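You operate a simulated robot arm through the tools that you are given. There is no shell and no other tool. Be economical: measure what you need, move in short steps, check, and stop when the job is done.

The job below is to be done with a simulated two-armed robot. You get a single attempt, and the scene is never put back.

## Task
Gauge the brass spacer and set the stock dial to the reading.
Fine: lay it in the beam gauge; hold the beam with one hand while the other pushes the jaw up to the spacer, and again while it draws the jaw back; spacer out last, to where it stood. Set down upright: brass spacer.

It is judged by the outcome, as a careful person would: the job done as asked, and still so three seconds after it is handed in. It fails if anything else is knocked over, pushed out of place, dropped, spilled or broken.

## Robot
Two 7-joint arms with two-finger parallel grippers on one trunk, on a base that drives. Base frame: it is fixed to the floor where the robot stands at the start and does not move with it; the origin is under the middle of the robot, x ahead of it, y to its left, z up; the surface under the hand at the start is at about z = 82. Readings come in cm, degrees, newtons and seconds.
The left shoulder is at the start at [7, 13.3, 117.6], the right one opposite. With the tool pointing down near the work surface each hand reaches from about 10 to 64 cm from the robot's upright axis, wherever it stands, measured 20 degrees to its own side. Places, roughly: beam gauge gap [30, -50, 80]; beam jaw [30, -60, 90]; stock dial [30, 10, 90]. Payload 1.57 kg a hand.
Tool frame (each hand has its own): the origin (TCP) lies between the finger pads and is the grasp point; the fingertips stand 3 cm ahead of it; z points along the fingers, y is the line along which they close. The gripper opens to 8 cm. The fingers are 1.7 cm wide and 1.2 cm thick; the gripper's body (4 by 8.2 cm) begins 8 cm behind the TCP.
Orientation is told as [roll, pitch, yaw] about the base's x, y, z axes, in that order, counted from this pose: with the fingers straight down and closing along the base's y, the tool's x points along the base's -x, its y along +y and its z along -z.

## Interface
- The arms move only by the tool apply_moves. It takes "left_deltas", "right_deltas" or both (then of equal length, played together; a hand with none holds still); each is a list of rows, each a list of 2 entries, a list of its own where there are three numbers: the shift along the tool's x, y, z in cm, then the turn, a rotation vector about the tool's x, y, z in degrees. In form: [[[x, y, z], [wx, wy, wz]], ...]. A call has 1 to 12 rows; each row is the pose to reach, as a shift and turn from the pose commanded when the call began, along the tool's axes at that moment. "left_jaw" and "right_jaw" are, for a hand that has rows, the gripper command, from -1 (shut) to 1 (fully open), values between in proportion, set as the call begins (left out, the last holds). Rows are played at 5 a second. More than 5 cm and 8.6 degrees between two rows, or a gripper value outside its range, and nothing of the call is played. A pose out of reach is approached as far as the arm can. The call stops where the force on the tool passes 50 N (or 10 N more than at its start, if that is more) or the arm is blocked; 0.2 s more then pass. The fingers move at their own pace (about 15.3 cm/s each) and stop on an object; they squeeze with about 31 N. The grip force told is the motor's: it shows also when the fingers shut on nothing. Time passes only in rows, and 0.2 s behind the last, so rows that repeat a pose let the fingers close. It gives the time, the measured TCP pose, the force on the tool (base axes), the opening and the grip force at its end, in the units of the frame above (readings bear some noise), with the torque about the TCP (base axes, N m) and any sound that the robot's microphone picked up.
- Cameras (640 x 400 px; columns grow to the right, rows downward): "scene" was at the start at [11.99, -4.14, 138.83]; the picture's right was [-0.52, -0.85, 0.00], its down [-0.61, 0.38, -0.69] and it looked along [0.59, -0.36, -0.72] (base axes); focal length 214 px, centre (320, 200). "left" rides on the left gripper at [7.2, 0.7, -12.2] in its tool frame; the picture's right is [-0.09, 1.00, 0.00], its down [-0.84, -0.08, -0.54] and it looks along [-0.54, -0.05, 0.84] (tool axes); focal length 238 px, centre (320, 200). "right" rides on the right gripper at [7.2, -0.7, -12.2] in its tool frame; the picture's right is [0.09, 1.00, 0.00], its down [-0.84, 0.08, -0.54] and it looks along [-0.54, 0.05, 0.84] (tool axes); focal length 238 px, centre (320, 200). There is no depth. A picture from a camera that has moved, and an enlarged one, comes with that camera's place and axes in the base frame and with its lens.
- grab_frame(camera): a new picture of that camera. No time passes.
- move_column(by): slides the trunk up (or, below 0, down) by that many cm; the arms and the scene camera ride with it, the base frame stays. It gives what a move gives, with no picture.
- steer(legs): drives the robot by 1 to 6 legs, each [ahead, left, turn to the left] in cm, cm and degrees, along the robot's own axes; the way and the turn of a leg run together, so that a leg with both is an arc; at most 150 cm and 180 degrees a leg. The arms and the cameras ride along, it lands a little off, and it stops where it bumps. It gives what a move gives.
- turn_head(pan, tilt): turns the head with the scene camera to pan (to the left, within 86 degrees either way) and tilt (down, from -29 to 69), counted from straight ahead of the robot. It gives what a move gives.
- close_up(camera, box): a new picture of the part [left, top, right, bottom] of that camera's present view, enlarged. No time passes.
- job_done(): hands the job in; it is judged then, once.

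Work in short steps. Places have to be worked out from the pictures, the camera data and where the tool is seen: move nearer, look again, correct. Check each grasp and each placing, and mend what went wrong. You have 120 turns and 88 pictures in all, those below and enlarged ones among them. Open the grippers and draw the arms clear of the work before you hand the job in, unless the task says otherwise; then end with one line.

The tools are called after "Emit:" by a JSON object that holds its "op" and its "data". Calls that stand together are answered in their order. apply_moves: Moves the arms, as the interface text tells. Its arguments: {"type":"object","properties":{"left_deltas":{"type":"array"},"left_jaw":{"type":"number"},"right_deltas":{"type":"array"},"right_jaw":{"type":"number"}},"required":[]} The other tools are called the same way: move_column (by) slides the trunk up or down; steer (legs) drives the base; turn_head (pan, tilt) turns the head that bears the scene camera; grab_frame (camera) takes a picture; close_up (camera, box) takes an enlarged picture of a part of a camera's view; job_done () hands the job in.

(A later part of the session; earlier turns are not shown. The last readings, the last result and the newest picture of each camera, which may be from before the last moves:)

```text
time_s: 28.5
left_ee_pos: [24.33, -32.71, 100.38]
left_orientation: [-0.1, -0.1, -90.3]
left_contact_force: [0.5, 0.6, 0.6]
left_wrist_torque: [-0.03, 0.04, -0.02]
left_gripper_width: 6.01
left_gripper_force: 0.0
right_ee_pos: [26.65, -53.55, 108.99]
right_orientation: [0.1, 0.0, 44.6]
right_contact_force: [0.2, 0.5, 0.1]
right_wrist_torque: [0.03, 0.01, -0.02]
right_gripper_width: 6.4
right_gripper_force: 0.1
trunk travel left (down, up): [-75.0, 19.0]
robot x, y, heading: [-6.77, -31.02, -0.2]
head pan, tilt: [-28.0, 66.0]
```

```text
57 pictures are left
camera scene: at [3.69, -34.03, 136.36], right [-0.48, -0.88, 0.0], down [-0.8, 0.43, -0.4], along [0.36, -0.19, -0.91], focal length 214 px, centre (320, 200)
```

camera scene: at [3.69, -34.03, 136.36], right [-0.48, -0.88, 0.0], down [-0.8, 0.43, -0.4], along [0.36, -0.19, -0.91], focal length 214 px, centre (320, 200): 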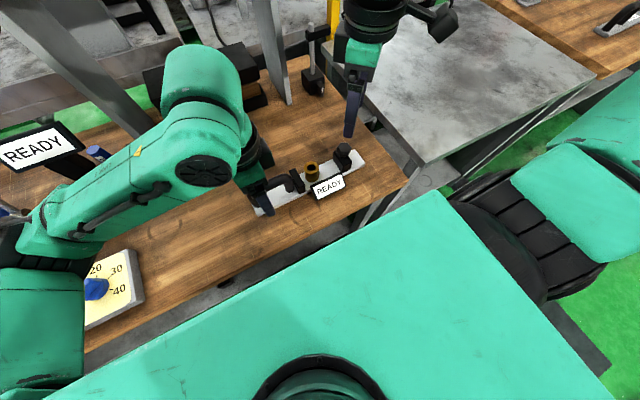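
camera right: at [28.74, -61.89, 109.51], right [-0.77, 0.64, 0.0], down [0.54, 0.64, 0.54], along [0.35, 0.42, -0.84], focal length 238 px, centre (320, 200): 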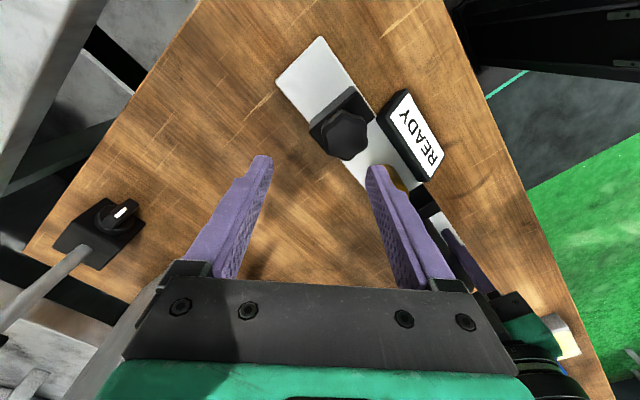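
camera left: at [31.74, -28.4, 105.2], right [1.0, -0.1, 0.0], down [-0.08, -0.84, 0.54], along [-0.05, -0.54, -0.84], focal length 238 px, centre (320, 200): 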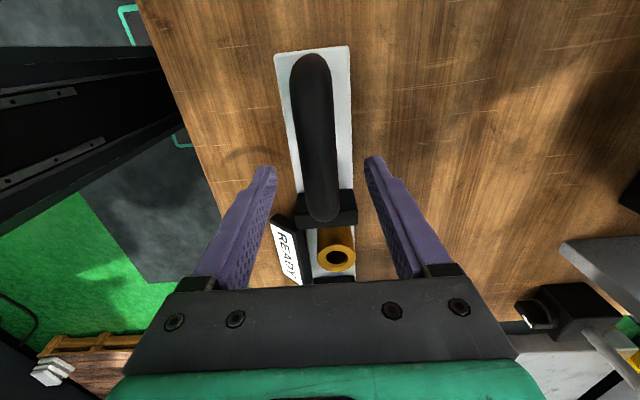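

Base moved back 7 and left 3. I bring the left hand back above the handle and the right above the knob with 90° yaw.

Emit:
{"op": "apply_moves", "data": {"left_deltas": [[[-0.5, 1.2, 0], [0, 0, 0]], [[-1, 2.4, 0], [0, 0, 0]], [[-1.5, 3.6, 0], [0, 0, 0]], [[-2, 4.8, 0], [0, 0, 0]], [[-2.5, 5.8, 0], [0, 0, 0]], [[-2.85, 6.7, 2], [0, 0, 0]], [[-2.85, 6.7, 4], [0, 0, 0]], [[-2.85, 6.7, 5.5], [0, 0, 0]]], "right_deltas": [[[-0.3, -1, 0], [0, 0, -8]], [[-0.5, -2, 0], [0, 0, -16]], [[-0.7, -3, 0], [0, 0, -24]], [[-1, -4, 0], [0, 0, -32]], [[-1.34, -4.83, 1], [0, 0, -40]], [[-1.34, -4.83, 4], [0, 0, -45.3]], [[-1.34, -4.83, 8], [0, 0, -45.3]], [[-1.34, -4.83, 10], [0, 0, -45.3]]]}}

Emit:
{"op": "grab_frame", "data": {"camera": "right"}}

Emit:
{"op": "grab_frame", "data": {"camera": "left"}}

```text
time_s: 30.3
left_ee_pos: [30.67, -35.66, 94.88]
left_orientation: [0.0, 0.0, -90.3]
left_contact_force: [0.9, 0.2, -1.1]
left_wrist_torque: [0.03, -0.02, -0.08]
left_gripper_width: 6.02
left_gripper_force: 0.1
right_ee_pos: [30.88, -55.88, 99.11]
right_orientation: [0.1, 0.0, 90.0]
right_contact_force: [-0.9, 1.8, 0.9]
right_wrist_torque: [0.0, 0.01, -0.02]
right_gripper_width: 6.43
right_gripper_force: 0.0
trunk travel left (down, up): [-75.0, 19.0]
robot x, y, heading: [-7.14, -30.86, -0.2]
head pan, tilt: [-28.0, 66.0]
```

```text
56 pictures are left
camera right: at [31.51, -62.96, 111.39], right [-1.0, -0.09, 0.0], down [-0.08, 0.84, 0.54], along [-0.05, 0.54, -0.84], focal length 238 px, centre (320, 200)
```

right: 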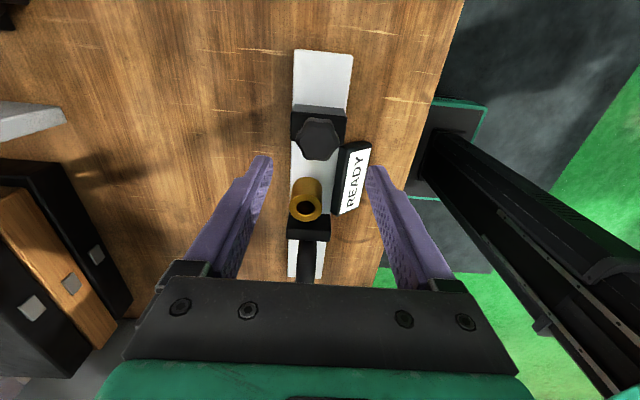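

```text
55 pictures are left
camera left: at [31.48, -28.47, 107.1], right [1.0, -0.1, 0.0], down [-0.08, -0.84, 0.54], along [-0.05, -0.54, -0.84], focal length 238 px, centre (320, 200)
```

left: 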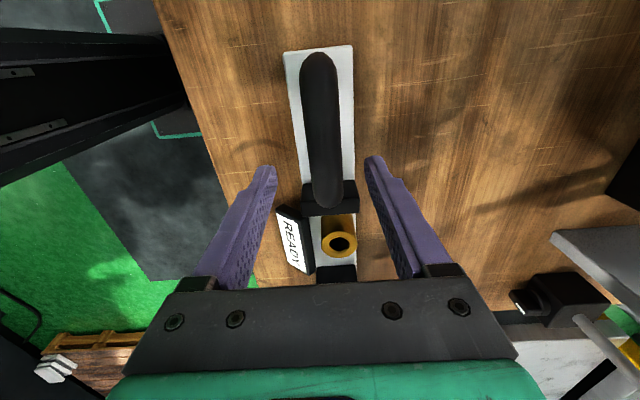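

Both align well now. Left first: correct +0.35 in x, lower onto the handle, then grip.

Emit:
{"op": "apply_moves", "data": {"left_deltas": [[[0.1, 0.35, 0], [0, 0, 0]], [[0.1, 0.35, 3.3], [0, 0, 0]], [[0.1, 0.35, 6.6], [0, 0, 0]], [[0.1, 0.35, 6.6], [0, 0, 0]]]}}

Emit:
{"op": "apply_moves", "data": {"left_deltas": [[[0, 0, 0], [0, 0, 0]], [[0, 0, 0], [0, 0, 0]], [[0, 0, 0], [0, 0, 0]]], "left_jaw": -1}}

Emit:
{"op": "apply_moves", "data": {"right_deltas": [[[0.2, 0, 2], [0, 0, 0]], [[0.2, -0.15, 3.5], [0, 0, 0]], [[0.2, -0.15, 3.5], [0, 0, 0]]], "right_jaw": 0.6}}

Emit:
{"op": "grab_frame", "data": {"camera": "right"}}

Emit:
{"op": "close_up", "data": {"camera": "scene", "box": [236, 110, 396, 230]}}

```text
time_s: 31.3
left_ee_pos: [31.0, -35.87, 88.52]
left_orientation: [0.0, 0.0, -90.5]
left_contact_force: [0.7, 0.1, 0.1]
left_wrist_torque: [0.0, -0.01, -0.01]
left_gripper_width: 6.0
left_gripper_force: 0.0
right_ee_pos: [30.8, -55.86, 99.11]
right_orientation: [0.1, 0.0, 89.9]
right_contact_force: [-0.2, -0.4, -0.4]
right_wrist_torque: [-0.02, -0.02, 0.0]
right_gripper_width: 6.39
right_gripper_force: 0.1
trunk travel left (down, up): [-75.0, 19.0]
robot x, y, heading: [-6.78, -31.1, -0.5]
head pan, tilt: [-28.0, 66.0]
```

```text
time_s: 32.1
left_ee_pos: [30.95, -35.85, 88.57]
left_orientation: [0.0, 0.0, -90.3]
left_contact_force: [0.2, -0.4, -0.1]
left_wrist_torque: [0.06, -0.07, 0.29]
left_gripper_width: 2.54
left_gripper_force: 31.0
right_ee_pos: [30.62, -55.64, 99.14]
right_orientation: [0.0, 0.1, 89.9]
right_contact_force: [0.4, 0.4, 0.0]
right_wrist_torque: [0.01, 0.0, -0.01]
right_gripper_width: 6.4
right_gripper_force: 0.1
trunk travel left (down, up): [-75.0, 19.0]
robot x, y, heading: [-7.04, -30.84, -0.3]
head pan, tilt: [-28.0, 66.0]
```

```text
time_s: 32.9
left_ee_pos: [30.81, -35.82, 88.59]
left_orientation: [0.0, 0.0, -90.2]
left_contact_force: [1.2, 1.0, 1.0]
left_wrist_torque: [0.09, 0.06, 0.25]
left_gripper_width: 2.56
left_gripper_force: 31.1
right_ee_pos: [31.19, -56.05, 95.62]
right_orientation: [0.1, -0.1, 90.0]
right_contact_force: [-0.3, 1.1, -0.8]
right_wrist_torque: [0.05, 0.0, 0.03]
right_gripper_width: 6.39
right_gripper_force: 0.0
trunk travel left (down, up): [-75.0, 19.0]
robot x, y, heading: [-6.94, -30.92, -0.3]
head pan, tilt: [-28.0, 66.0]
```

```text
54 pictures are left
camera right: at [31.87, -63.11, 107.94], right [-1.0, -0.09, 0.0], down [-0.08, 0.84, 0.54], along [-0.05, 0.54, -0.84], focal length 238 px, centre (320, 200)
```

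right: 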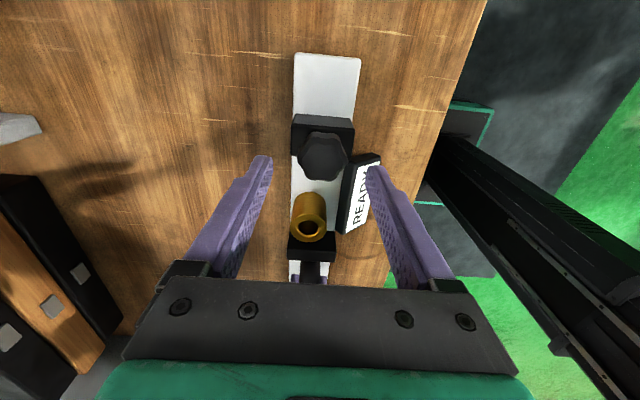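

```text
3.33 times, centred on (316, 170) of scene
camera zoom: at [3.44, -33.89, 136.38], right [-0.48, -0.88, 0.0], down [-0.8, 0.43, -0.41], along [0.36, -0.19, -0.91], focal length 715 px, centre (333, 300)
```

zoom: 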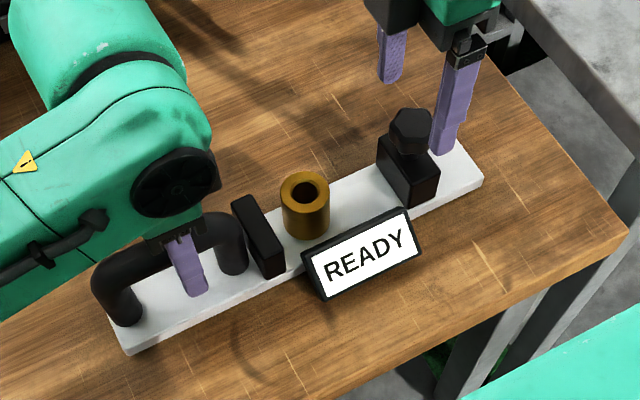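

Knob centre [31.0, −56.1], ~3.8 wide, jaw top near z 88. Lower to z ≈ 91.7 and close on the knob.

Emit:
{"op": "apply_moves", "data": {"right_deltas": [[[0, 0.1, 2], [0, 0, 0]], [[0, 0.1, 3.9], [0, 0, 0]], [[0, 0.1, 3.9], [0, 0, 0]]]}}

Emit:
{"op": "close_up", "data": {"camera": "scene", "box": [276, 110, 396, 210]}}

```text
time_s: 33.7
left_ee_pos: [30.85, -35.83, 88.59]
left_orientation: [0.0, -0.1, -90.3]
left_contact_force: [0.4, 1.9, -0.5]
left_wrist_torque: [0.01, 0.03, 0.24]
left_gripper_width: 2.55
left_gripper_force: 30.9
right_ee_pos: [30.96, -56.0, 91.61]
right_orientation: [-0.1, 0.0, 89.9]
right_contact_force: [-0.6, 0.3, 0.1]
right_wrist_torque: [-0.01, 0.0, -0.01]
right_gripper_width: 6.4
right_gripper_force: 0.1
trunk travel left (down, up): [-75.0, 19.0]
robot x, y, heading: [-6.98, -30.98, -0.3]
head pan, tilt: [-28.0, 66.0]
```

```text
4.00 times, centred on (336, 160) of scene
camera zoom: at [3.44, -33.89, 136.38], right [-0.48, -0.88, 0.0], down [-0.8, 0.43, -0.41], along [0.36, -0.19, -0.91], focal length 858 px, centre (256, 360)
```

zoom: 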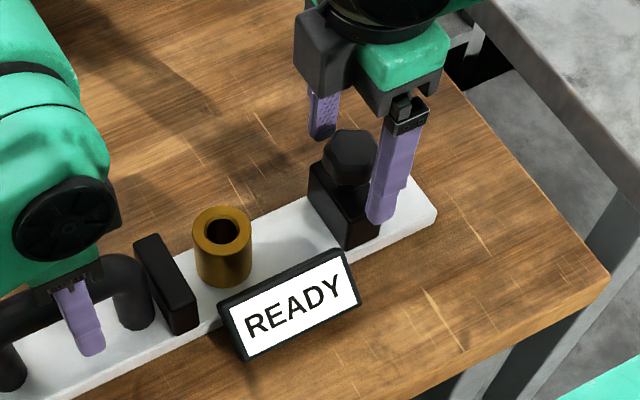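

Fingers straddle the knob; closing.

Emit:
{"op": "apply_moves", "data": {"right_deltas": [[[0, 0, 0], [0, 0, 0]], [[0, 0, 0], [0, 0, 0]], [[0, 0, 0], [0, 0, 0]]], "right_jaw": -1}}

Emit:
{"op": "close_up", "data": {"camera": "right", "box": [220, 40, 440, 260]}}

Emit:
{"op": "close_up", "data": {"camera": "scene", "box": [276, 110, 396, 210]}}

```text
time_s: 34.5
left_ee_pos: [30.87, -35.8, 88.56]
left_orientation: [0.0, 0.0, -90.4]
left_contact_force: [-1.7, 1.8, 0.0]
left_wrist_torque: [0.03, -0.01, 0.12]
left_gripper_width: 2.58
left_gripper_force: 31.7
right_ee_pos: [30.95, -55.96, 91.7]
right_orientation: [0.0, -0.1, 89.9]
right_contact_force: [1.4, -0.3, 0.0]
right_wrist_torque: [0.03, -0.06, -0.04]
right_gripper_width: 3.54
right_gripper_force: 31.0
trunk travel left (down, up): [-75.0, 19.0]
robot x, y, heading: [-6.9, -30.96, -0.5]
head pan, tilt: [-28.0, 66.0]
```

```text
1.82 times, centred on (330, 150) of right
camera zoom: at [31.67, -63.18, 104.0], right [-1.0, -0.09, 0.0], down [-0.08, 0.84, 0.54], along [-0.05, 0.54, -0.84], focal length 433 px, centre (302, 291)
```

zoom: 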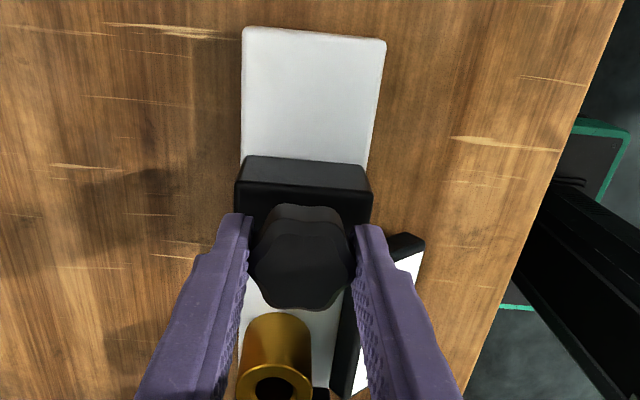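

```text
4.00 times, centred on (336, 160) of scene
camera zoom: at [3.45, -33.89, 136.38], right [-0.48, -0.88, 0.0], down [-0.8, 0.43, -0.41], along [0.36, -0.19, -0.91], focal length 858 px, centre (256, 360)
```

zoom: 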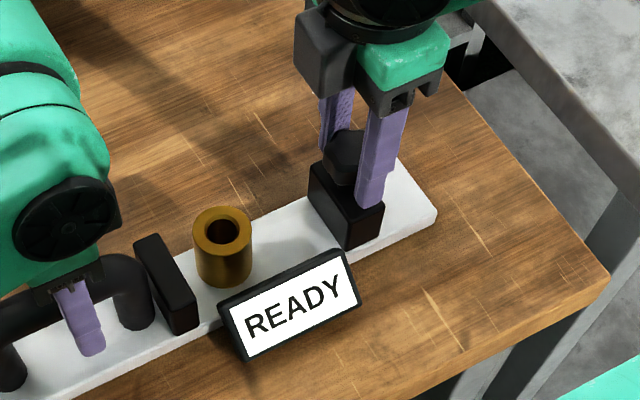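

Knob gripped (3.54 cm). I push the jaw +y by 5.5 cm, slowly, with the left hand holding the beam.

Emit:
{"op": "apply_moves", "data": {"right_deltas": [[[-0.5, 0, 0], [0, 0, 0]], [[-1, 0, 0], [0, 0, 0]], [[-1.6, 0, 0], [0, 0, 0]], [[-2.2, 0, 0], [0, 0, 0]], [[-2.8, 0, 0], [0, 0, 0]], [[-3.4, 0, 0], [0, 0, 0]], [[-4, 0, 0], [0, 0, 0]], [[-4.5, 0, 0], [0, 0, 0]], [[-5, 0, 0], [0, 0, 0]], [[-5, 0, 0], [0, 0, 0]]]}}

Emit:
{"op": "close_up", "data": {"camera": "scene", "box": [236, 110, 396, 230]}}

```text
time_s: 36.7
left_ee_pos: [30.9, -35.77, 88.57]
left_orientation: [-0.1, 0.1, -90.3]
left_contact_force: [3.5, -1.5, -2.0]
left_wrist_torque: [0.87, 0.08, 0.14]
left_gripper_width: 2.53
left_gripper_force: 31.1
right_ee_pos: [30.82, -51.16, 91.69]
right_orientation: [0.1, 0.0, 89.8]
right_contact_force: [-4.5, -0.2, 12.6]
right_wrist_torque: [-0.67, 0.09, -0.1]
right_gripper_width: 3.52
right_gripper_force: 30.9
trunk travel left (down, up): [-75.0, 19.0]
robot x, y, heading: [-7.04, -31.09, -0.5]
head pan, tilt: [-28.0, 66.0]
```

```text
3.33 times, centred on (316, 170) of scene
camera zoom: at [3.36, -33.89, 136.39], right [-0.48, -0.88, 0.0], down [-0.8, 0.43, -0.41], along [0.36, -0.19, -0.91], focal length 715 px, centre (333, 300)
```

zoom: 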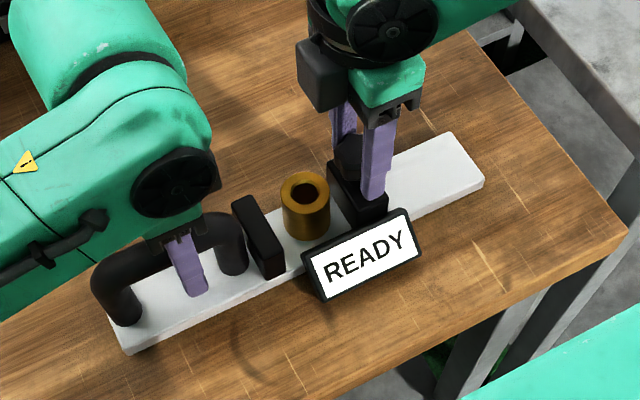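

Jaw slides freely. I continue in finer steps up to the spacer.

Emit:
{"op": "apply_moves", "data": {"right_deltas": [[[-0.3, 0, -0.05], [0, 0, 0]], [[-0.6, 0, -0.05], [0, 0, 0]], [[-0.9, 0, -0.05], [0, 0, 0]], [[-1.2, 0, -0.05], [0, 0, 0]], [[-1.5, 0, -0.05], [0, 0, 0]], [[-1.8, 0, -0.05], [0, 0, 0]], [[-2.1, 0, -0.05], [0, 0, 0]], [[-2.4, 0, -0.05], [0, 0, 0]], [[-2.4, 0, -0.05], [0, 0, 0]]]}}

Emit:
{"op": "close_up", "data": {"camera": "scene", "box": [236, 110, 396, 230]}}

```text
time_s: 38.7
left_ee_pos: [30.87, -35.79, 88.62]
left_orientation: [0.0, -0.2, -90.4]
left_contact_force: [-4.3, 2.9, 3.2]
left_wrist_torque: [0.66, -0.09, -0.24]
left_gripper_width: 2.52
left_gripper_force: 31.3
right_ee_pos: [30.89, -48.63, 91.72]
right_orientation: [0.0, -0.1, 90.0]
right_contact_force: [3.7, -1.6, -3.0]
right_wrist_torque: [-0.75, -0.07, -0.16]
right_gripper_width: 3.54
right_gripper_force: 31.2
trunk travel left (down, up): [-75.0, 19.0]
robot x, y, heading: [-6.89, -31.14, -0.5]
head pan, tilt: [-28.0, 66.0]
```

```text
3.33 times, centred on (316, 170) of scene
camera zoom: at [3.48, -33.93, 136.38], right [-0.48, -0.88, 0.0], down [-0.8, 0.43, -0.41], along [0.36, -0.19, -0.91], focal length 715 px, centre (333, 300)
```

zoom: 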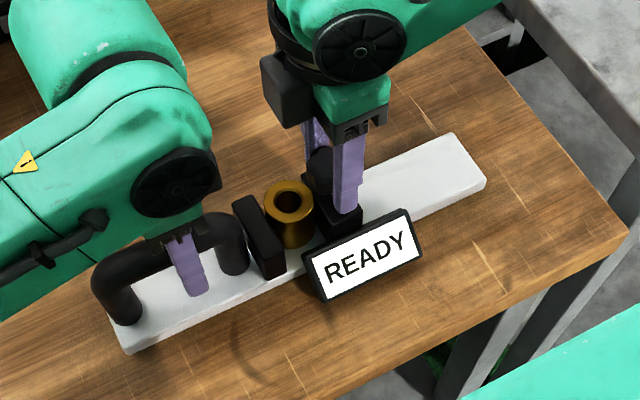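

The jaw has met the spacer and slides it toward the anvil. Small remaining gap; I continue in 0.15 cm steps until the force rises.

Emit:
{"op": "apply_moves", "data": {"right_deltas": [[[-0.15, 0, 0], [0, 0, 0]], [[-0.3, 0, 0], [0, 0, 0]], [[-0.45, 0, 0], [0, 0, 0]], [[-0.6, 0, 0], [0, 0, 0]], [[-0.75, 0, 0], [0, 0, 0]], [[-0.9, 0, 0], [0, 0, 0]], [[-0.9, 0, 0], [0, 0, 0]]]}}

Emit:
{"op": "close_up", "data": {"camera": "scene", "box": [236, 110, 396, 230]}}

```text
time_s: 40.3
left_ee_pos: [31.03, -35.89, 88.48]
left_orientation: [0.0, 0.2, -90.2]
left_contact_force: [7.1, 19.1, -0.4]
left_wrist_torque: [0.04, 0.04, -0.07]
left_gripper_width: 2.56
left_gripper_force: 30.7
right_ee_pos: [30.97, -47.95, 91.89]
right_orientation: [0.1, 0.1, 90.0]
right_contact_force: [-5.1, -22.4, 4.6]
right_wrist_torque: [0.09, -0.02, 0.06]
right_gripper_width: 3.54
right_gripper_force: 30.8
trunk travel left (down, up): [-75.0, 19.0]
robot x, y, heading: [-6.76, -31.08, -0.3]
head pan, tilt: [-28.0, 66.0]
```

```text
3.33 times, centred on (316, 170) of scene
camera zoom: at [3.42, -33.97, 136.39], right [-0.48, -0.88, 0.0], down [-0.8, 0.43, -0.41], along [0.36, -0.19, -0.91], focal length 715 px, centre (333, 300)
```

zoom: 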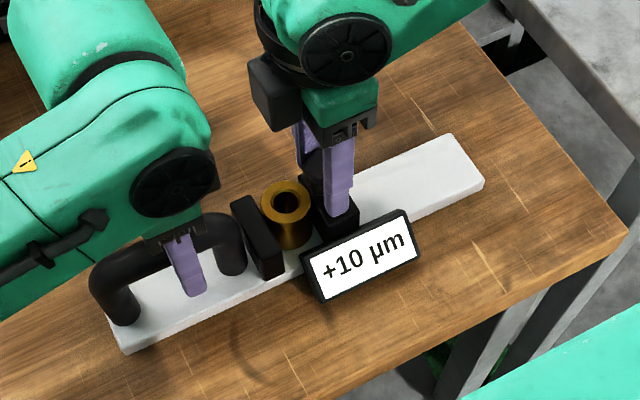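

Forces balance at ~20 N and the display reads "+10 µm". I zoom in to be sure it reads exactly that and holds.

Emit:
{"op": "apply_moves", "data": {"right_deltas": [[[0, 0, 0], [0, 0, 0]], [[0, 0, 0], [0, 0, 0]], [[0, 0, 0], [0, 0, 0]], [[0, 0, 0], [0, 0, 0]]]}}

Emit:
{"op": "close_up", "data": {"camera": "scene", "box": [298, 155, 348, 190]}}

```text
time_s: 41.3
left_ee_pos: [30.78, -35.76, 88.4]
left_orientation: [0.0, 0.1, -90.3]
left_contact_force: [7.5, 16.7, 0.4]
left_wrist_torque: [0.21, 0.1, 0.14]
left_gripper_width: 2.57
left_gripper_force: 31.1
right_ee_pos: [30.88, -47.93, 91.81]
right_orientation: [0.0, 0.1, 89.9]
right_contact_force: [-6.5, -15.0, 4.4]
right_wrist_torque: [-0.39, 0.11, 0.0]
right_gripper_width: 3.52
right_gripper_force: 31.2
trunk travel left (down, up): [-75.0, 19.0]
robot x, y, heading: [-6.49, -30.89, -0.4]
head pan, tilt: [-28.0, 66.0]
```

```text
11.43 times, centred on (323, 172) of scene
camera zoom: at [3.4, -33.92, 136.38], right [-0.48, -0.88, 0.0], down [-0.8, 0.43, -0.41], along [0.36, -0.19, -0.91], focal length 2451 px, centre (286, 514)
```

zoom: 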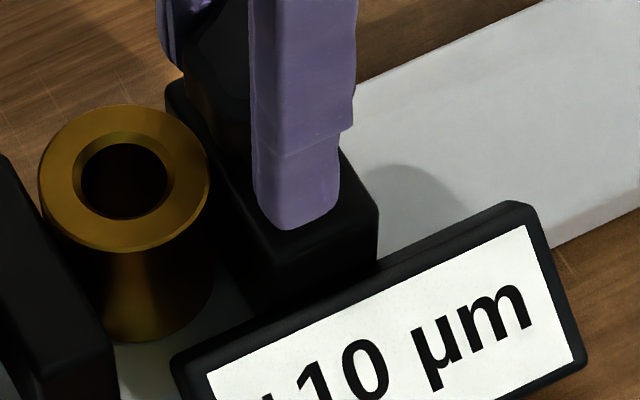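

Still reading 10 µm. I check the full display once more, to see that it is steady.

Emit:
{"op": "close_up", "data": {"camera": "scene", "box": [296, 160, 356, 200]}}

```text
10.00 times, centred on (326, 180) of scene
camera zoom: at [3.4, -33.92, 136.38], right [-0.48, -0.88, 0.0], down [-0.8, 0.43, -0.41], along [0.36, -0.19, -0.91], focal length 2145 px, centre (260, 400)
```

zoom: 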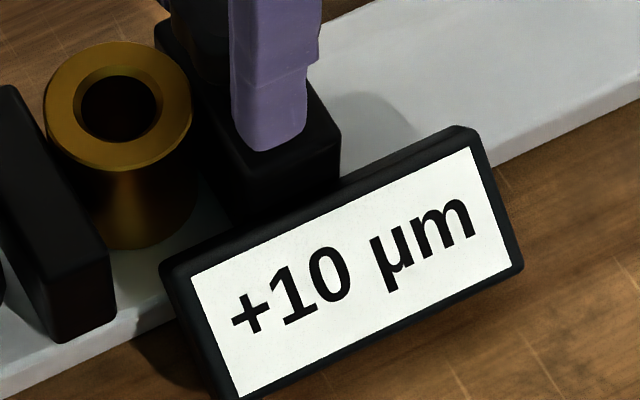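

Reading is +10 µm. Now I draw the jaw back 8 cm with the left hand still holding the beam.

Emit:
{"op": "apply_moves", "data": {"right_deltas": [[[0.4, 0, 0], [0, 0, 0]], [[1, 0, 0], [0, 0, 0]], [[1.7, 0, 0], [0, 0, 0]], [[2.5, 0, 0], [0, 0, 0]], [[3.3, 0, 0], [0, 0, 0]], [[4.1, 0, 0], [0, 0, 0]], [[4.9, 0, 0], [0, 0, 0]], [[5.7, 0, 0], [0, 0, 0]], [[6.5, 0, 0], [0, 0, 0]], [[7.3, 0, 0], [0, 0, 0]], [[8, 0, 0], [0, 0, 0]], [[8, 0, 0], [0, 0, 0]]]}}

Emit:
{"op": "close_up", "data": {"camera": "scene", "box": [236, 110, 396, 230]}}

```text
time_s: 43.9
left_ee_pos: [30.72, -35.92, 88.53]
left_orientation: [0.0, -0.2, -90.4]
left_contact_force: [1.1, -19.7, -0.7]
left_wrist_torque: [0.1, 0.03, 0.02]
left_gripper_width: 2.58
left_gripper_force: 30.9
right_ee_pos: [30.72, -55.53, 91.72]
right_orientation: [-0.1, -0.1, 90.0]
right_contact_force: [-0.4, 21.1, 12.7]
right_wrist_torque: [0.21, 0.05, -0.01]
right_gripper_width: 3.56
right_gripper_force: 31.2
trunk travel left (down, up): [-75.0, 19.0]
robot x, y, heading: [-6.94, -31.31, -0.3]
head pan, tilt: [-28.0, 66.0]
```

```text
3.33 times, centred on (316, 170) of scene
camera zoom: at [3.38, -33.77, 136.39], right [-0.48, -0.88, 0.0], down [-0.8, 0.43, -0.41], along [0.36, -0.19, -0.91], focal length 715 px, centre (333, 300)
```

zoom: 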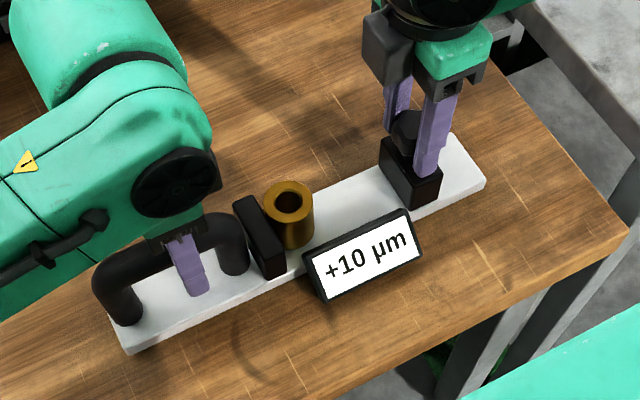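

Jaw is fully back against its stop, spacer upright and free. I relax, release the knob and raise the right hand clear, holding the beam meanwhile.

Emit:
{"op": "apply_moves", "data": {"right_deltas": [[[-0.3, 0, 0], [0, 0, 0]], [[-0.3, 0, 0], [0, 0, 0]]]}}

Emit:
{"op": "apply_moves", "data": {"right_deltas": [[[0, 0, 0], [0, 0, 0]], [[0, 0, 0], [0, 0, 0]], [[0, 0, -3], [0, 0, 0]], [[0, 0, -7], [0, 0, 0]], [[0, 0, -11], [0, 0, 0]], [[2, 0, -15], [0, 0, 0]], [[6, 0, -17], [0, 0, 0]], [[10, 0, -19], [0, 0, 0]], [[13, 0, -21], [0, 0, 0]]], "right_jaw": 0.5}}

Emit:
{"op": "apply_moves", "data": {"left_deltas": [[[0, 0, 0], [0, 0, 0]], [[0, 0, 0], [0, 0, 0]], [[0, 0, -4], [0, 0, 0]], [[0, 0, -8], [0, 0, 0]], [[0, 0, -12], [0, 0, 0]], [[0, 0, -14], [0, 0, 0]]], "left_jaw": 0.5}}

Emit:
{"op": "grab_frame", "data": {"camera": "scene"}}

```text
time_s: 44.5
left_ee_pos: [30.87, -35.79, 88.53]
left_orientation: [0.0, 0.1, -90.4]
left_contact_force: [-6.5, -1.1, 4.1]
left_wrist_torque: [-0.49, -0.02, -0.17]
left_gripper_width: 2.56
left_gripper_force: 30.8
right_ee_pos: [30.74, -55.52, 91.68]
right_orientation: [0.1, 0.0, 89.8]
right_contact_force: [6.1, 0.8, -0.7]
right_wrist_torque: [-0.01, -0.18, -0.19]
right_gripper_width: 3.52
right_gripper_force: 31.3
trunk travel left (down, up): [-75.0, 19.0]
robot x, y, heading: [-6.94, -31.18, -0.4]
head pan, tilt: [-28.0, 66.0]
```

```text
time_s: 46.5
left_ee_pos: [30.8, -35.76, 88.54]
left_orientation: [0.0, 0.0, -90.3]
left_contact_force: [0.7, 1.6, 3.6]
left_wrist_torque: [-0.14, -0.04, -0.01]
left_gripper_width: 2.58
left_gripper_force: 31.0
right_ee_pos: [30.46, -68.45, 112.83]
right_orientation: [0.0, 0.0, 90.0]
right_contact_force: [-0.1, 0.3, -0.3]
right_wrist_torque: [0.01, 0.0, 0.02]
right_gripper_width: 6.0
right_gripper_force: 0.1
trunk travel left (down, up): [-75.0, 19.0]
robot x, y, heading: [-7.28, -31.48, -0.1]
head pan, tilt: [-28.0, 66.0]
```

```text
time_s: 47.9
left_ee_pos: [31.12, -35.29, 102.55]
left_orientation: [0.1, 0.0, -90.4]
left_contact_force: [-0.6, 0.9, 0.5]
left_wrist_torque: [0.0, 0.01, 0.0]
left_gripper_width: 6.0
left_gripper_force: 0.0
right_ee_pos: [30.51, -68.35, 112.76]
right_orientation: [0.0, 0.0, 90.0]
right_contact_force: [0.9, -0.5, 0.9]
right_wrist_torque: [-0.02, 0.04, 0.01]
right_gripper_width: 5.98
right_gripper_force: 0.1
trunk travel left (down, up): [-75.0, 19.0]
robot x, y, heading: [-6.93, -31.2, -0.5]
head pan, tilt: [-28.0, 66.0]
```

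```text
43 pictures are left
camera scene: at [3.39, -33.89, 136.39], right [-0.48, -0.88, 0.0], down [-0.8, 0.43, -0.41], along [0.36, -0.19, -0.91], focal length 214 px, centre (320, 200)
```

scene: 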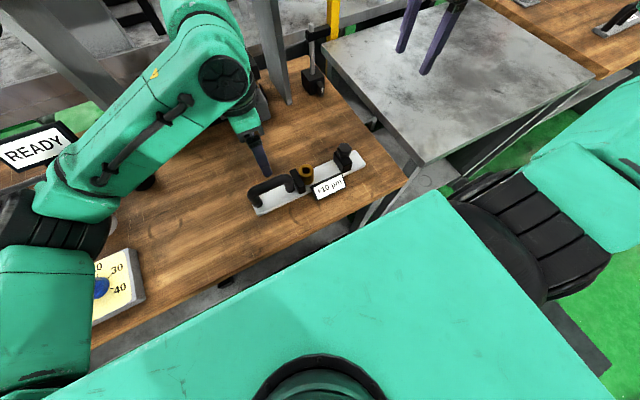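

Both hands are free. The spacer stands against the anvil, so I keep the left hand at −90° yaw (closing along x) and move over it.

Emit:
{"op": "apply_moves", "data": {"left_deltas": [[[-3, 0.2, 0], [0, 0, 0]], [[-6, 0.2, 0], [0, 0, 0]], [[-9.3, 0.2, 1], [0, 0, 0]], [[-9.3, 0.2, 5], [0, 0, 0]], [[-9.3, 0.2, 8], [0, 0, 0]], [[-9.3, 0.2, 8], [0, 0, 0]]], "left_jaw": 0.4}}

Emit:
{"op": "grab_frame", "data": {"camera": "left"}}

Emit:
{"op": "close_up", "data": {"camera": "scene", "box": [236, 110, 396, 230]}}

```text
time_s: 49.3
left_ee_pos: [31.4, -44.67, 94.32]
left_orientation: [0.0, 0.0, -90.4]
left_contact_force: [0.6, -0.3, -0.2]
left_wrist_torque: [-0.03, -0.01, 0.0]
left_gripper_width: 5.6
left_gripper_force: 0.1
right_ee_pos: [30.63, -68.33, 112.65]
right_orientation: [0.0, 0.1, 89.9]
right_contact_force: [-0.3, -0.5, 0.5]
right_wrist_torque: [-0.01, 0.01, 0.03]
right_gripper_width: 5.97
right_gripper_force: 0.0
trunk travel left (down, up): [-75.0, 19.0]
robot x, y, heading: [-6.88, -30.76, -0.6]
head pan, tilt: [-28.0, 66.0]
```

```text
42 pictures are left
camera left: at [32.22, -37.49, 106.51], right [1.0, -0.1, 0.0], down [-0.08, -0.84, 0.54], along [-0.05, -0.54, -0.84], focal length 238 px, centre (320, 200)
```

left: 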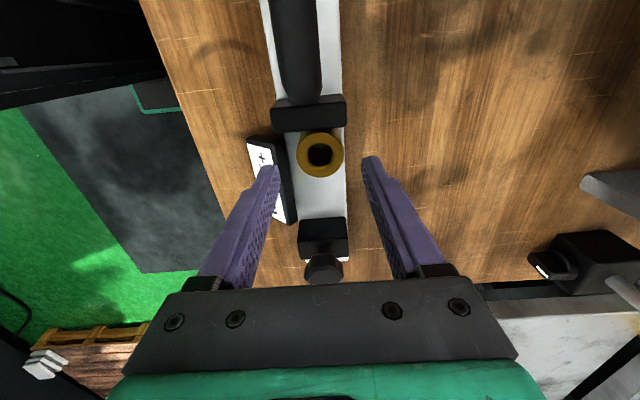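

```text
3.33 times, centred on (316, 170) of scene
camera zoom: at [3.38, -33.96, 136.39], right [-0.48, -0.88, 0.0], down [-0.8, 0.43, -0.41], along [0.36, -0.19, -0.91], focal length 715 px, centre (333, 300)
```

zoom: 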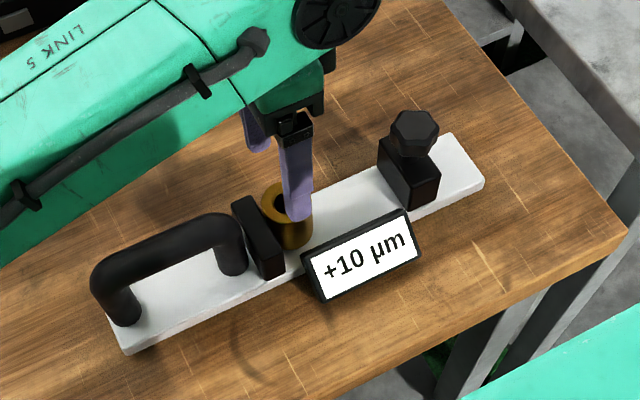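

Spacer top centre about [31.6, −44.8]. I lower to TCP z ≈ 89.6 (tips above the display top), nudging +0.15 in x.

Emit:
{"op": "apply_moves", "data": {"left_deltas": [[[-0.1, 0.15, 2], [0, 0, 0]], [[-0.1, 0.15, 3.8], [0, 0, 0]], [[-0.1, 0.15, 4.6], [0, 0, 0]], [[-0.1, 0.15, 4.6], [0, 0, 0]]]}}

Emit:
{"op": "close_up", "data": {"camera": "scene", "box": [276, 140, 356, 200]}}

Emit:
{"op": "close_up", "data": {"camera": "left", "box": [220, 100, 420, 300]}}

```text
time_s: 50.3
left_ee_pos: [31.29, -44.83, 89.68]
left_orientation: [-0.1, 0.0, -90.3]
left_contact_force: [0.2, -0.6, -0.6]
left_wrist_torque: [0.01, 0.0, -0.02]
left_gripper_width: 5.58
left_gripper_force: 0.1
right_ee_pos: [30.62, -68.47, 112.77]
right_orientation: [-0.1, 0.0, 89.9]
right_contact_force: [0.2, -0.6, 1.3]
right_wrist_torque: [0.0, 0.02, -0.01]
right_gripper_width: 6.02
right_gripper_force: 0.1
trunk travel left (down, up): [-75.0, 19.0]
robot x, y, heading: [-7.01, -31.16, -0.6]
head pan, tilt: [-28.0, 66.0]
```

```text
6.67 times, centred on (316, 170) of scene
camera zoom: at [3.41, -33.92, 136.39], right [-0.48, -0.88, 0.0], down [-0.8, 0.43, -0.41], along [0.36, -0.19, -0.91], focal length 1430 px, centre (347, 400)
```

zoom: 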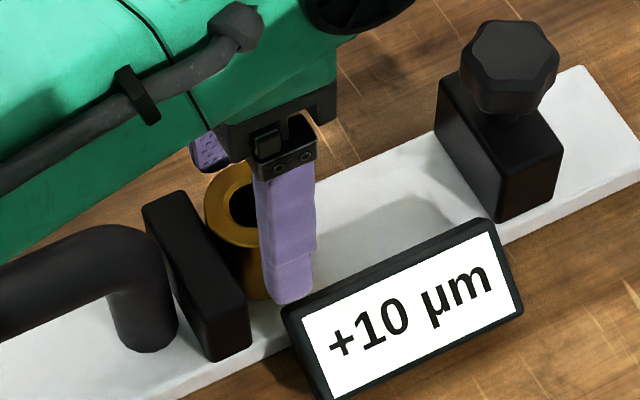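

```text
2.00 times, centred on (320, 200) of left
camera zoom: at [32.11, -37.64, 101.95], right [1.0, -0.1, 0.0], down [-0.08, -0.84, 0.54], along [-0.05, -0.54, -0.84], focal length 477 px, centre (320, 200)
```

zoom: 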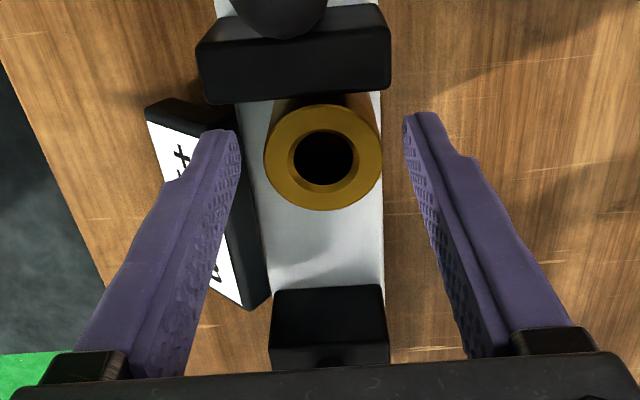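

Fingers are centred on the spacer and clear of display and anvil. Close.

Emit:
{"op": "apply_moves", "data": {"left_deltas": [[[0, 0.1, 0], [0, 0, 0]], [[0, 0.1, 0], [0, 0, 0]], [[0, 0.1, 0], [0, 0, 0]]], "left_jaw": -1}}

Emit:
{"op": "close_up", "data": {"camera": "left", "box": [220, 100, 420, 300]}}

```text
time_s: 51.1
left_ee_pos: [31.48, -44.8, 89.85]
left_orientation: [0.1, 0.0, -90.4]
left_contact_force: [-2.1, -1.3, 0.2]
left_wrist_torque: [-0.05, 0.19, 0.02]
left_gripper_width: 3.93
left_gripper_force: 31.1
right_ee_pos: [30.55, -68.4, 112.78]
right_orientation: [0.0, 0.0, 89.9]
right_contact_force: [-0.1, -0.2, 0.3]
right_wrist_torque: [-0.02, -0.04, 0.02]
right_gripper_width: 6.0
right_gripper_force: 0.0
trunk travel left (down, up): [-75.0, 19.0]
robot x, y, heading: [-6.49, -31.56, -0.2]
head pan, tilt: [-28.0, 66.0]
```

```text
2.00 times, centred on (320, 200) of left
camera zoom: at [32.17, -37.64, 101.98], right [1.0, -0.1, 0.0], down [-0.08, -0.84, 0.54], along [-0.05, -0.54, -0.84], focal length 477 px, centre (320, 200)
```

zoom: 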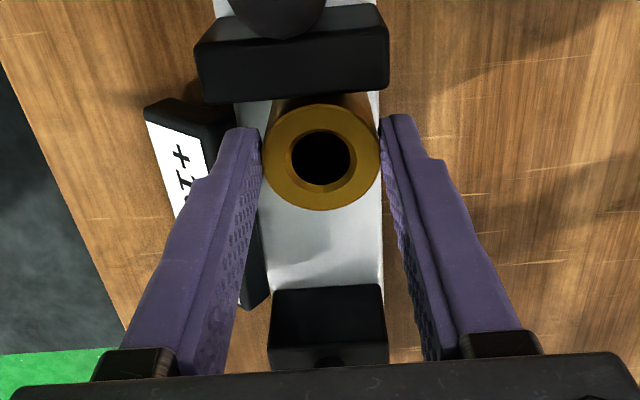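

Held (3.93 cm). I ease it off the anvil, lift 12 cm and carry it back toward its place, turning the hand back to 0° yaw.

Emit:
{"op": "apply_moves", "data": {"left_deltas": [[[-0.2, 0, -0.5], [0, 0, 0]], [[-0.3, 0, -3], [0, 0, 0]], [[-0.3, 0, -7], [0, 0, 0]], [[-0.3, 0, -11], [0, 0, 0]], [[-0.3, 0, -12.5], [0, 0, 0]]]}}

Emit:
{"op": "apply_moves", "data": {"left_deltas": [[[2.5, 1.3, 0], [0, 0, -7.8]], [[5, 2.7, 0], [0, 0, -15.6]], [[7.5, 4, 0], [0, 0, -23.4]], [[10, 5.4, 0], [0, 0, -31.2]], [[12.5, 6.7, 0], [0, 0, -39]], [[15, 8.1, 0], [0, 0, -46.8]], [[17.5, 9.5, 0], [0, 0, -54.6]], [[20, 10.8, 0], [0, 0, -62.4]], [[22.5, 12.2, 0], [0, 0, -70.2]], [[25, 13.6, 0], [0, 0, -78]], [[27.5, 15, 0], [0, 0, -85]], [[29.4, 16.3, 0], [0, 0, -90]]]}}

Emit:
{"op": "turn_head", "data": {"pan": 10, "tilt": 55}}

Emit:
{"op": "grab_frame", "data": {"camera": "left"}}

Emit:
{"op": "grab_frame", "data": {"camera": "scene"}}

```text
time_s: 52.3
left_ee_pos: [31.83, -45.17, 102.19]
left_orientation: [0.0, 0.0, -90.4]
left_contact_force: [-0.3, -0.5, -2.6]
left_wrist_torque: [0.0, -0.03, -0.02]
left_gripper_width: 3.95
left_gripper_force: 31.2
right_ee_pos: [30.74, -68.4, 112.64]
right_orientation: [-0.1, 0.0, 89.8]
right_contact_force: [0.9, -1.1, -0.1]
right_wrist_torque: [0.03, -0.02, 0.01]
right_gripper_width: 5.99
right_gripper_force: 0.1
trunk travel left (down, up): [-75.0, 19.0]
robot x, y, heading: [-6.79, -30.81, -0.4]
head pan, tilt: [-28.0, 66.0]
```

```text
time_s: 54.9
left_ee_pos: [47.91, -15.79, 102.12]
left_orientation: [0.0, 0.1, -0.2]
left_contact_force: [1.2, -0.6, -3.1]
left_wrist_torque: [0.03, 0.05, -0.03]
left_gripper_width: 3.95
left_gripper_force: 30.9
right_ee_pos: [30.65, -68.29, 112.74]
right_orientation: [0.0, 0.0, 90.0]
right_contact_force: [1.0, 0.3, -0.2]
right_wrist_torque: [-0.05, 0.02, -0.01]
right_gripper_width: 6.0
right_gripper_force: 0.0
trunk travel left (down, up): [-75.0, 19.0]
robot x, y, heading: [-7.06, -30.99, -0.4]
head pan, tilt: [-28.0, 66.0]
```

```text
time_s: 55.9
left_ee_pos: [48.11, -15.89, 102.18]
left_orientation: [-0.1, 0.0, -0.4]
left_contact_force: [0.4, -0.2, -2.7]
left_wrist_torque: [-0.02, 0.02, 0.02]
left_gripper_width: 3.93
left_gripper_force: 30.6
right_ee_pos: [30.58, -68.38, 112.76]
right_orientation: [0.0, -0.1, 90.0]
right_contact_force: [0.0, -0.6, -0.2]
right_wrist_torque: [-0.01, -0.01, -0.01]
right_gripper_width: 6.01
right_gripper_force: 0.0
trunk travel left (down, up): [-75.0, 19.0]
robot x, y, heading: [-6.88, -31.42, -0.5]
head pan, tilt: [10.0, 55.0]
```

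```text
37 pictures are left
camera left: at [40.81, -15.24, 114.42], right [0.1, 1.0, 0.0], down [0.84, -0.08, 0.54], along [0.54, -0.05, -0.84], focal length 238 px, centre (320, 200)
```

left: 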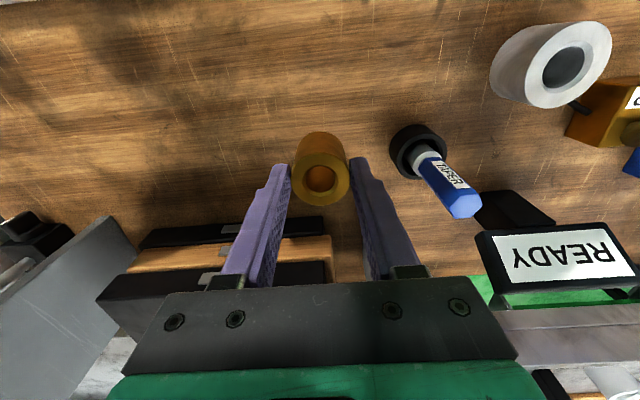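

```text
36 pictures are left
camera scene: at [5.35, -29.86, 137.65], right [0.17, -0.99, 0.0], down [-0.81, -0.14, -0.57], along [0.56, 0.1, -0.82], focal length 214 px, centre (320, 200)
```

scene: 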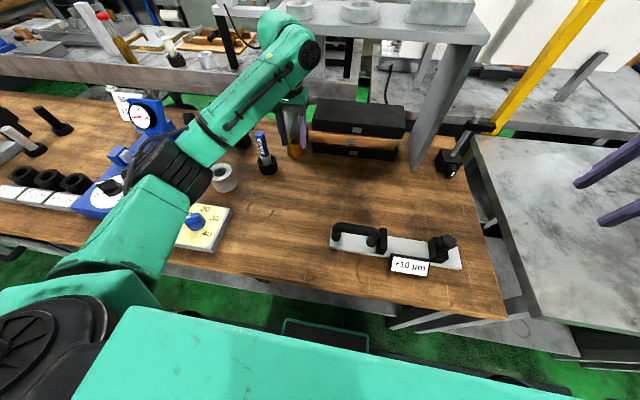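

Back above its place. Target [47.8, −15.5]; I correct +0.3 in y, −0.15 in x while lowering to 1.5 cm above the table.

Emit:
{"op": "apply_moves", "data": {"left_deltas": [[[0.15, 0.3, 4], [0, 0, 0]], [[0.15, 0.3, 8], [0, 0, 0]], [[0.15, 0.3, 12], [0, 0, 0]], [[0.15, 0.3, 12.5], [0, 0, 0]], [[0.15, 0.3, 12.5], [0, 0, 0]]]}}

Emit:
{"op": "grab_frame", "data": {"camera": "left"}}

```text
time_s: 57.1
left_ee_pos: [47.94, -15.33, 89.55]
left_orientation: [0.0, 0.0, -0.3]
left_contact_force: [-0.6, 0.6, -3.7]
left_wrist_torque: [0.01, -0.01, 0.0]
left_gripper_width: 3.95
left_gripper_force: 31.1
right_ee_pos: [30.77, -68.26, 112.72]
right_orientation: [-0.1, 0.0, 89.9]
right_contact_force: [-0.7, 0.3, 0.4]
right_wrist_torque: [0.0, 0.0, -0.01]
right_gripper_width: 5.97
right_gripper_force: 0.0
trunk travel left (down, up): [-75.0, 19.0]
robot x, y, heading: [-7.1, -30.95, -0.3]
head pan, tilt: [10.0, 55.0]
```

```text
35 pictures are left
camera left: at [40.76, -14.75, 101.78], right [0.1, 1.0, 0.0], down [0.84, -0.08, 0.54], along [0.54, -0.05, -0.84], focal length 238 px, centre (320, 200)
```

left: 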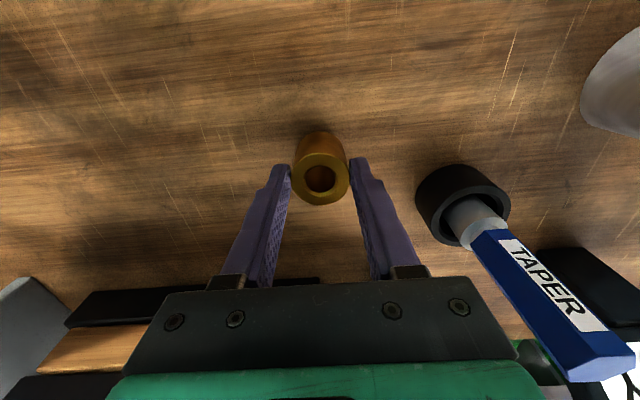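

Slight trim (−0.1 y) and final lowering in small steps until contact.

Emit:
{"op": "apply_moves", "data": {"left_deltas": [[[0.08, -0.12, 0.6], [0, 0, 0]], [[0.08, -0.12, 1.0], [0, 0, 0]], [[0.08, -0.12, 1.2], [0, 0, 0]], [[0.08, -0.12, 1.35], [0, 0, 0]], [[0.08, -0.12, 1.35], [0, 0, 0]]]}}

```text
time_s: 58.3
left_ee_pos: [47.63, -15.65, 88.4]
left_orientation: [0.1, -0.1, -0.4]
left_contact_force: [0.2, -0.9, -2.7]
left_wrist_torque: [-0.02, 0.0, -0.01]
left_gripper_width: 3.91
left_gripper_force: 30.9
right_ee_pos: [30.66, -68.35, 112.75]
right_orientation: [0.0, 0.0, 89.9]
right_contact_force: [0.1, -0.7, 0.6]
right_wrist_torque: [0.02, -0.07, -0.01]
right_gripper_width: 5.98
right_gripper_force: 0.0
trunk travel left (down, up): [-75.0, 19.0]
robot x, y, heading: [-6.77, -31.04, -0.3]
head pan, tilt: [10.0, 55.0]
```

No contact yet (only its weight, −2.7 N). Lower further in 0.1 cm steps.

Emit:
{"op": "apply_moves", "data": {"left_deltas": [[[-0.1, 0.1, 0.1], [0, 0, 0]], [[-0.1, 0.1, 0.2], [0, 0, 0]], [[-0.1, 0.1, 0.3], [0, 0, 0]], [[-0.1, 0.1, 0.3], [0, 0, 0]]]}}

```text
time_s: 59.3
left_ee_pos: [47.95, -15.49, 88.25]
left_orientation: [0.0, -0.2, -0.3]
left_contact_force: [1.2, 1.5, 3.9]
left_wrist_torque: [0.03, -0.02, -0.01]
left_gripper_width: 3.95
left_gripper_force: 30.2
right_ee_pos: [30.57, -68.41, 112.72]
right_orientation: [0.1, 0.0, 90.0]
right_contact_force: [-0.5, 0.0, 0.3]
right_wrist_torque: [0.03, 0.01, 0.01]
right_gripper_width: 5.99
right_gripper_force: 0.1
trunk travel left (down, up): [-75.0, 19.0]
robot x, y, heading: [-7.07, -30.89, -0.4]
head pan, tilt: [10.0, 55.0]
```

Contact (+3.9 N): it rests on the table. Open slightly, check, then retreat upward.

Emit:
{"op": "apply_moves", "data": {"left_deltas": [[[0, 0, 0], [0, 0, 0]], [[0, 0, 0], [0, 0, 0]], [[0, 0, -3], [0, 0, 0]], [[0, 0, -8], [0, 0, 0]], [[0, 0, -13], [0, 0, 0]], [[0, 0, -17], [0, 0, 0]]], "left_jaw": 0.4}}

Emit:
{"op": "grab_frame", "data": {"camera": "left"}}

```text
time_s: 60.7
left_ee_pos: [47.87, -15.33, 105.49]
left_orientation: [0.2, 0.0, -0.4]
left_contact_force: [0.0, 0.4, 0.4]
left_wrist_torque: [0.0, -0.01, 0.01]
left_gripper_width: 5.58
left_gripper_force: 0.0
right_ee_pos: [30.54, -68.46, 112.72]
right_orientation: [-0.1, -0.1, 89.9]
right_contact_force: [-0.4, 0.5, 0.2]
right_wrist_torque: [0.03, 0.0, -0.01]
right_gripper_width: 6.02
right_gripper_force: 0.0
trunk travel left (down, up): [-75.0, 19.0]
robot x, y, heading: [-7.01, -31.42, -0.3]
head pan, tilt: [10.0, 55.0]
```

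```text
34 pictures are left
camera left: at [40.83, -14.74, 117.72], right [0.1, 1.0, 0.0], down [0.84, -0.08, 0.54], along [0.54, -0.05, -0.84], focal length 238 px, centre (320, 200)
```

left: 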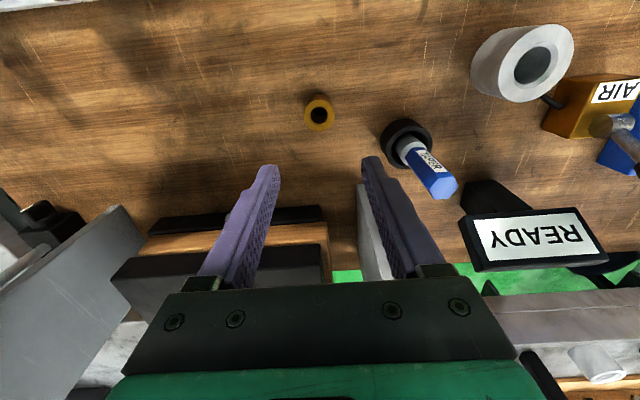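

Spacer is upright at ≈[47.6, −15.45], its original spot. Now the left hand goes above the dial.

Emit:
{"op": "apply_moves", "data": {"left_deltas": [[[2.8, 3.5, -0.5], [0, 0, 0]], [[5.6, 7, -0.5], [0, 0, 0]], [[8.4, 10.5, -0.5], [0, 0, 0]], [[11.2, 14, -0.5], [0, 0, 0]], [[14, 17.5, -0.5], [0, 0, 0]], [[16.8, 21, -0.5], [0, 0, 0]], [[19.4, 24.3, -0.5], [0, 0, 0]], [[23, 24.3, -0.5], [0, 0, 0]]]}}

Emit:
{"op": "turn_head", "data": {"pan": 48, "tilt": 50}}

Emit:
{"op": "grab_frame", "data": {"camera": "left"}}

Emit:
{"op": "grab_frame", "data": {"camera": "scene"}}

```text
time_s: 62.5
left_ee_pos: [24.88, 8.59, 105.63]
left_orientation: [-0.1, 0.0, -0.4]
left_contact_force: [-0.7, 0.0, -0.7]
left_wrist_torque: [0.05, -0.01, 0.02]
left_gripper_width: 5.61
left_gripper_force: 0.0
right_ee_pos: [30.24, -68.47, 112.81]
right_orientation: [-0.1, -0.1, 89.8]
right_contact_force: [0.3, 0.2, -0.2]
right_wrist_torque: [0.02, -0.02, -0.02]
right_gripper_width: 6.03
right_gripper_force: 0.0
trunk travel left (down, up): [-75.0, 19.0]
robot x, y, heading: [-7.0, -31.24, -0.4]
head pan, tilt: [10.0, 55.0]
```

```text
time_s: 63.6
left_ee_pos: [25.16, 8.81, 105.45]
left_orientation: [-0.1, 0.0, -0.4]
left_contact_force: [0.0, -0.3, -0.4]
left_wrist_torque: [0.04, -0.02, 0.01]
left_gripper_width: 5.57
left_gripper_force: 0.0
right_ee_pos: [30.78, -68.22, 112.91]
right_orientation: [0.0, 0.1, 89.9]
right_contact_force: [-0.5, -0.4, -0.6]
right_wrist_torque: [0.0, -0.01, -0.02]
right_gripper_width: 6.01
right_gripper_force: 0.1
trunk travel left (down, up): [-75.0, 19.0]
robot x, y, heading: [-6.95, -31.16, -0.5]
head pan, tilt: [48.0, 50.0]
```

```text
33 pictures are left
camera left: at [17.97, 9.46, 117.66], right [0.1, 1.0, 0.0], down [0.84, -0.08, 0.54], along [0.54, -0.05, -0.84], focal length 238 px, centre (320, 200)
```

left: 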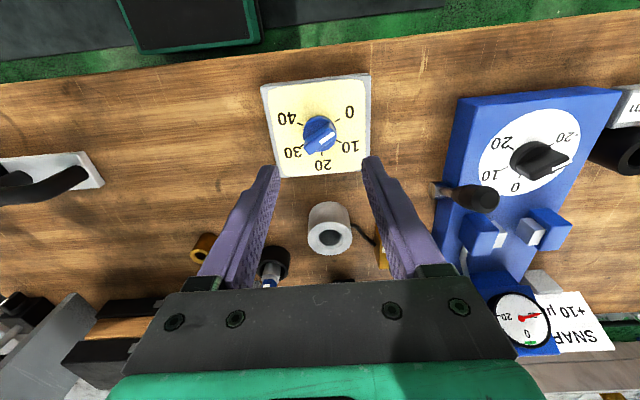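

```text
32 pictures are left
camera scene: at [3.35, -25.39, 138.31], right [0.74, -0.67, 0.0], down [-0.52, -0.57, -0.64], along [0.43, 0.47, -0.77], focal length 214 px, centre (320, 200)
```

scene: 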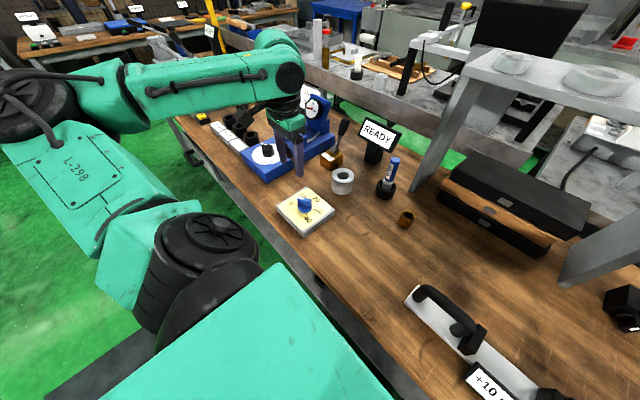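

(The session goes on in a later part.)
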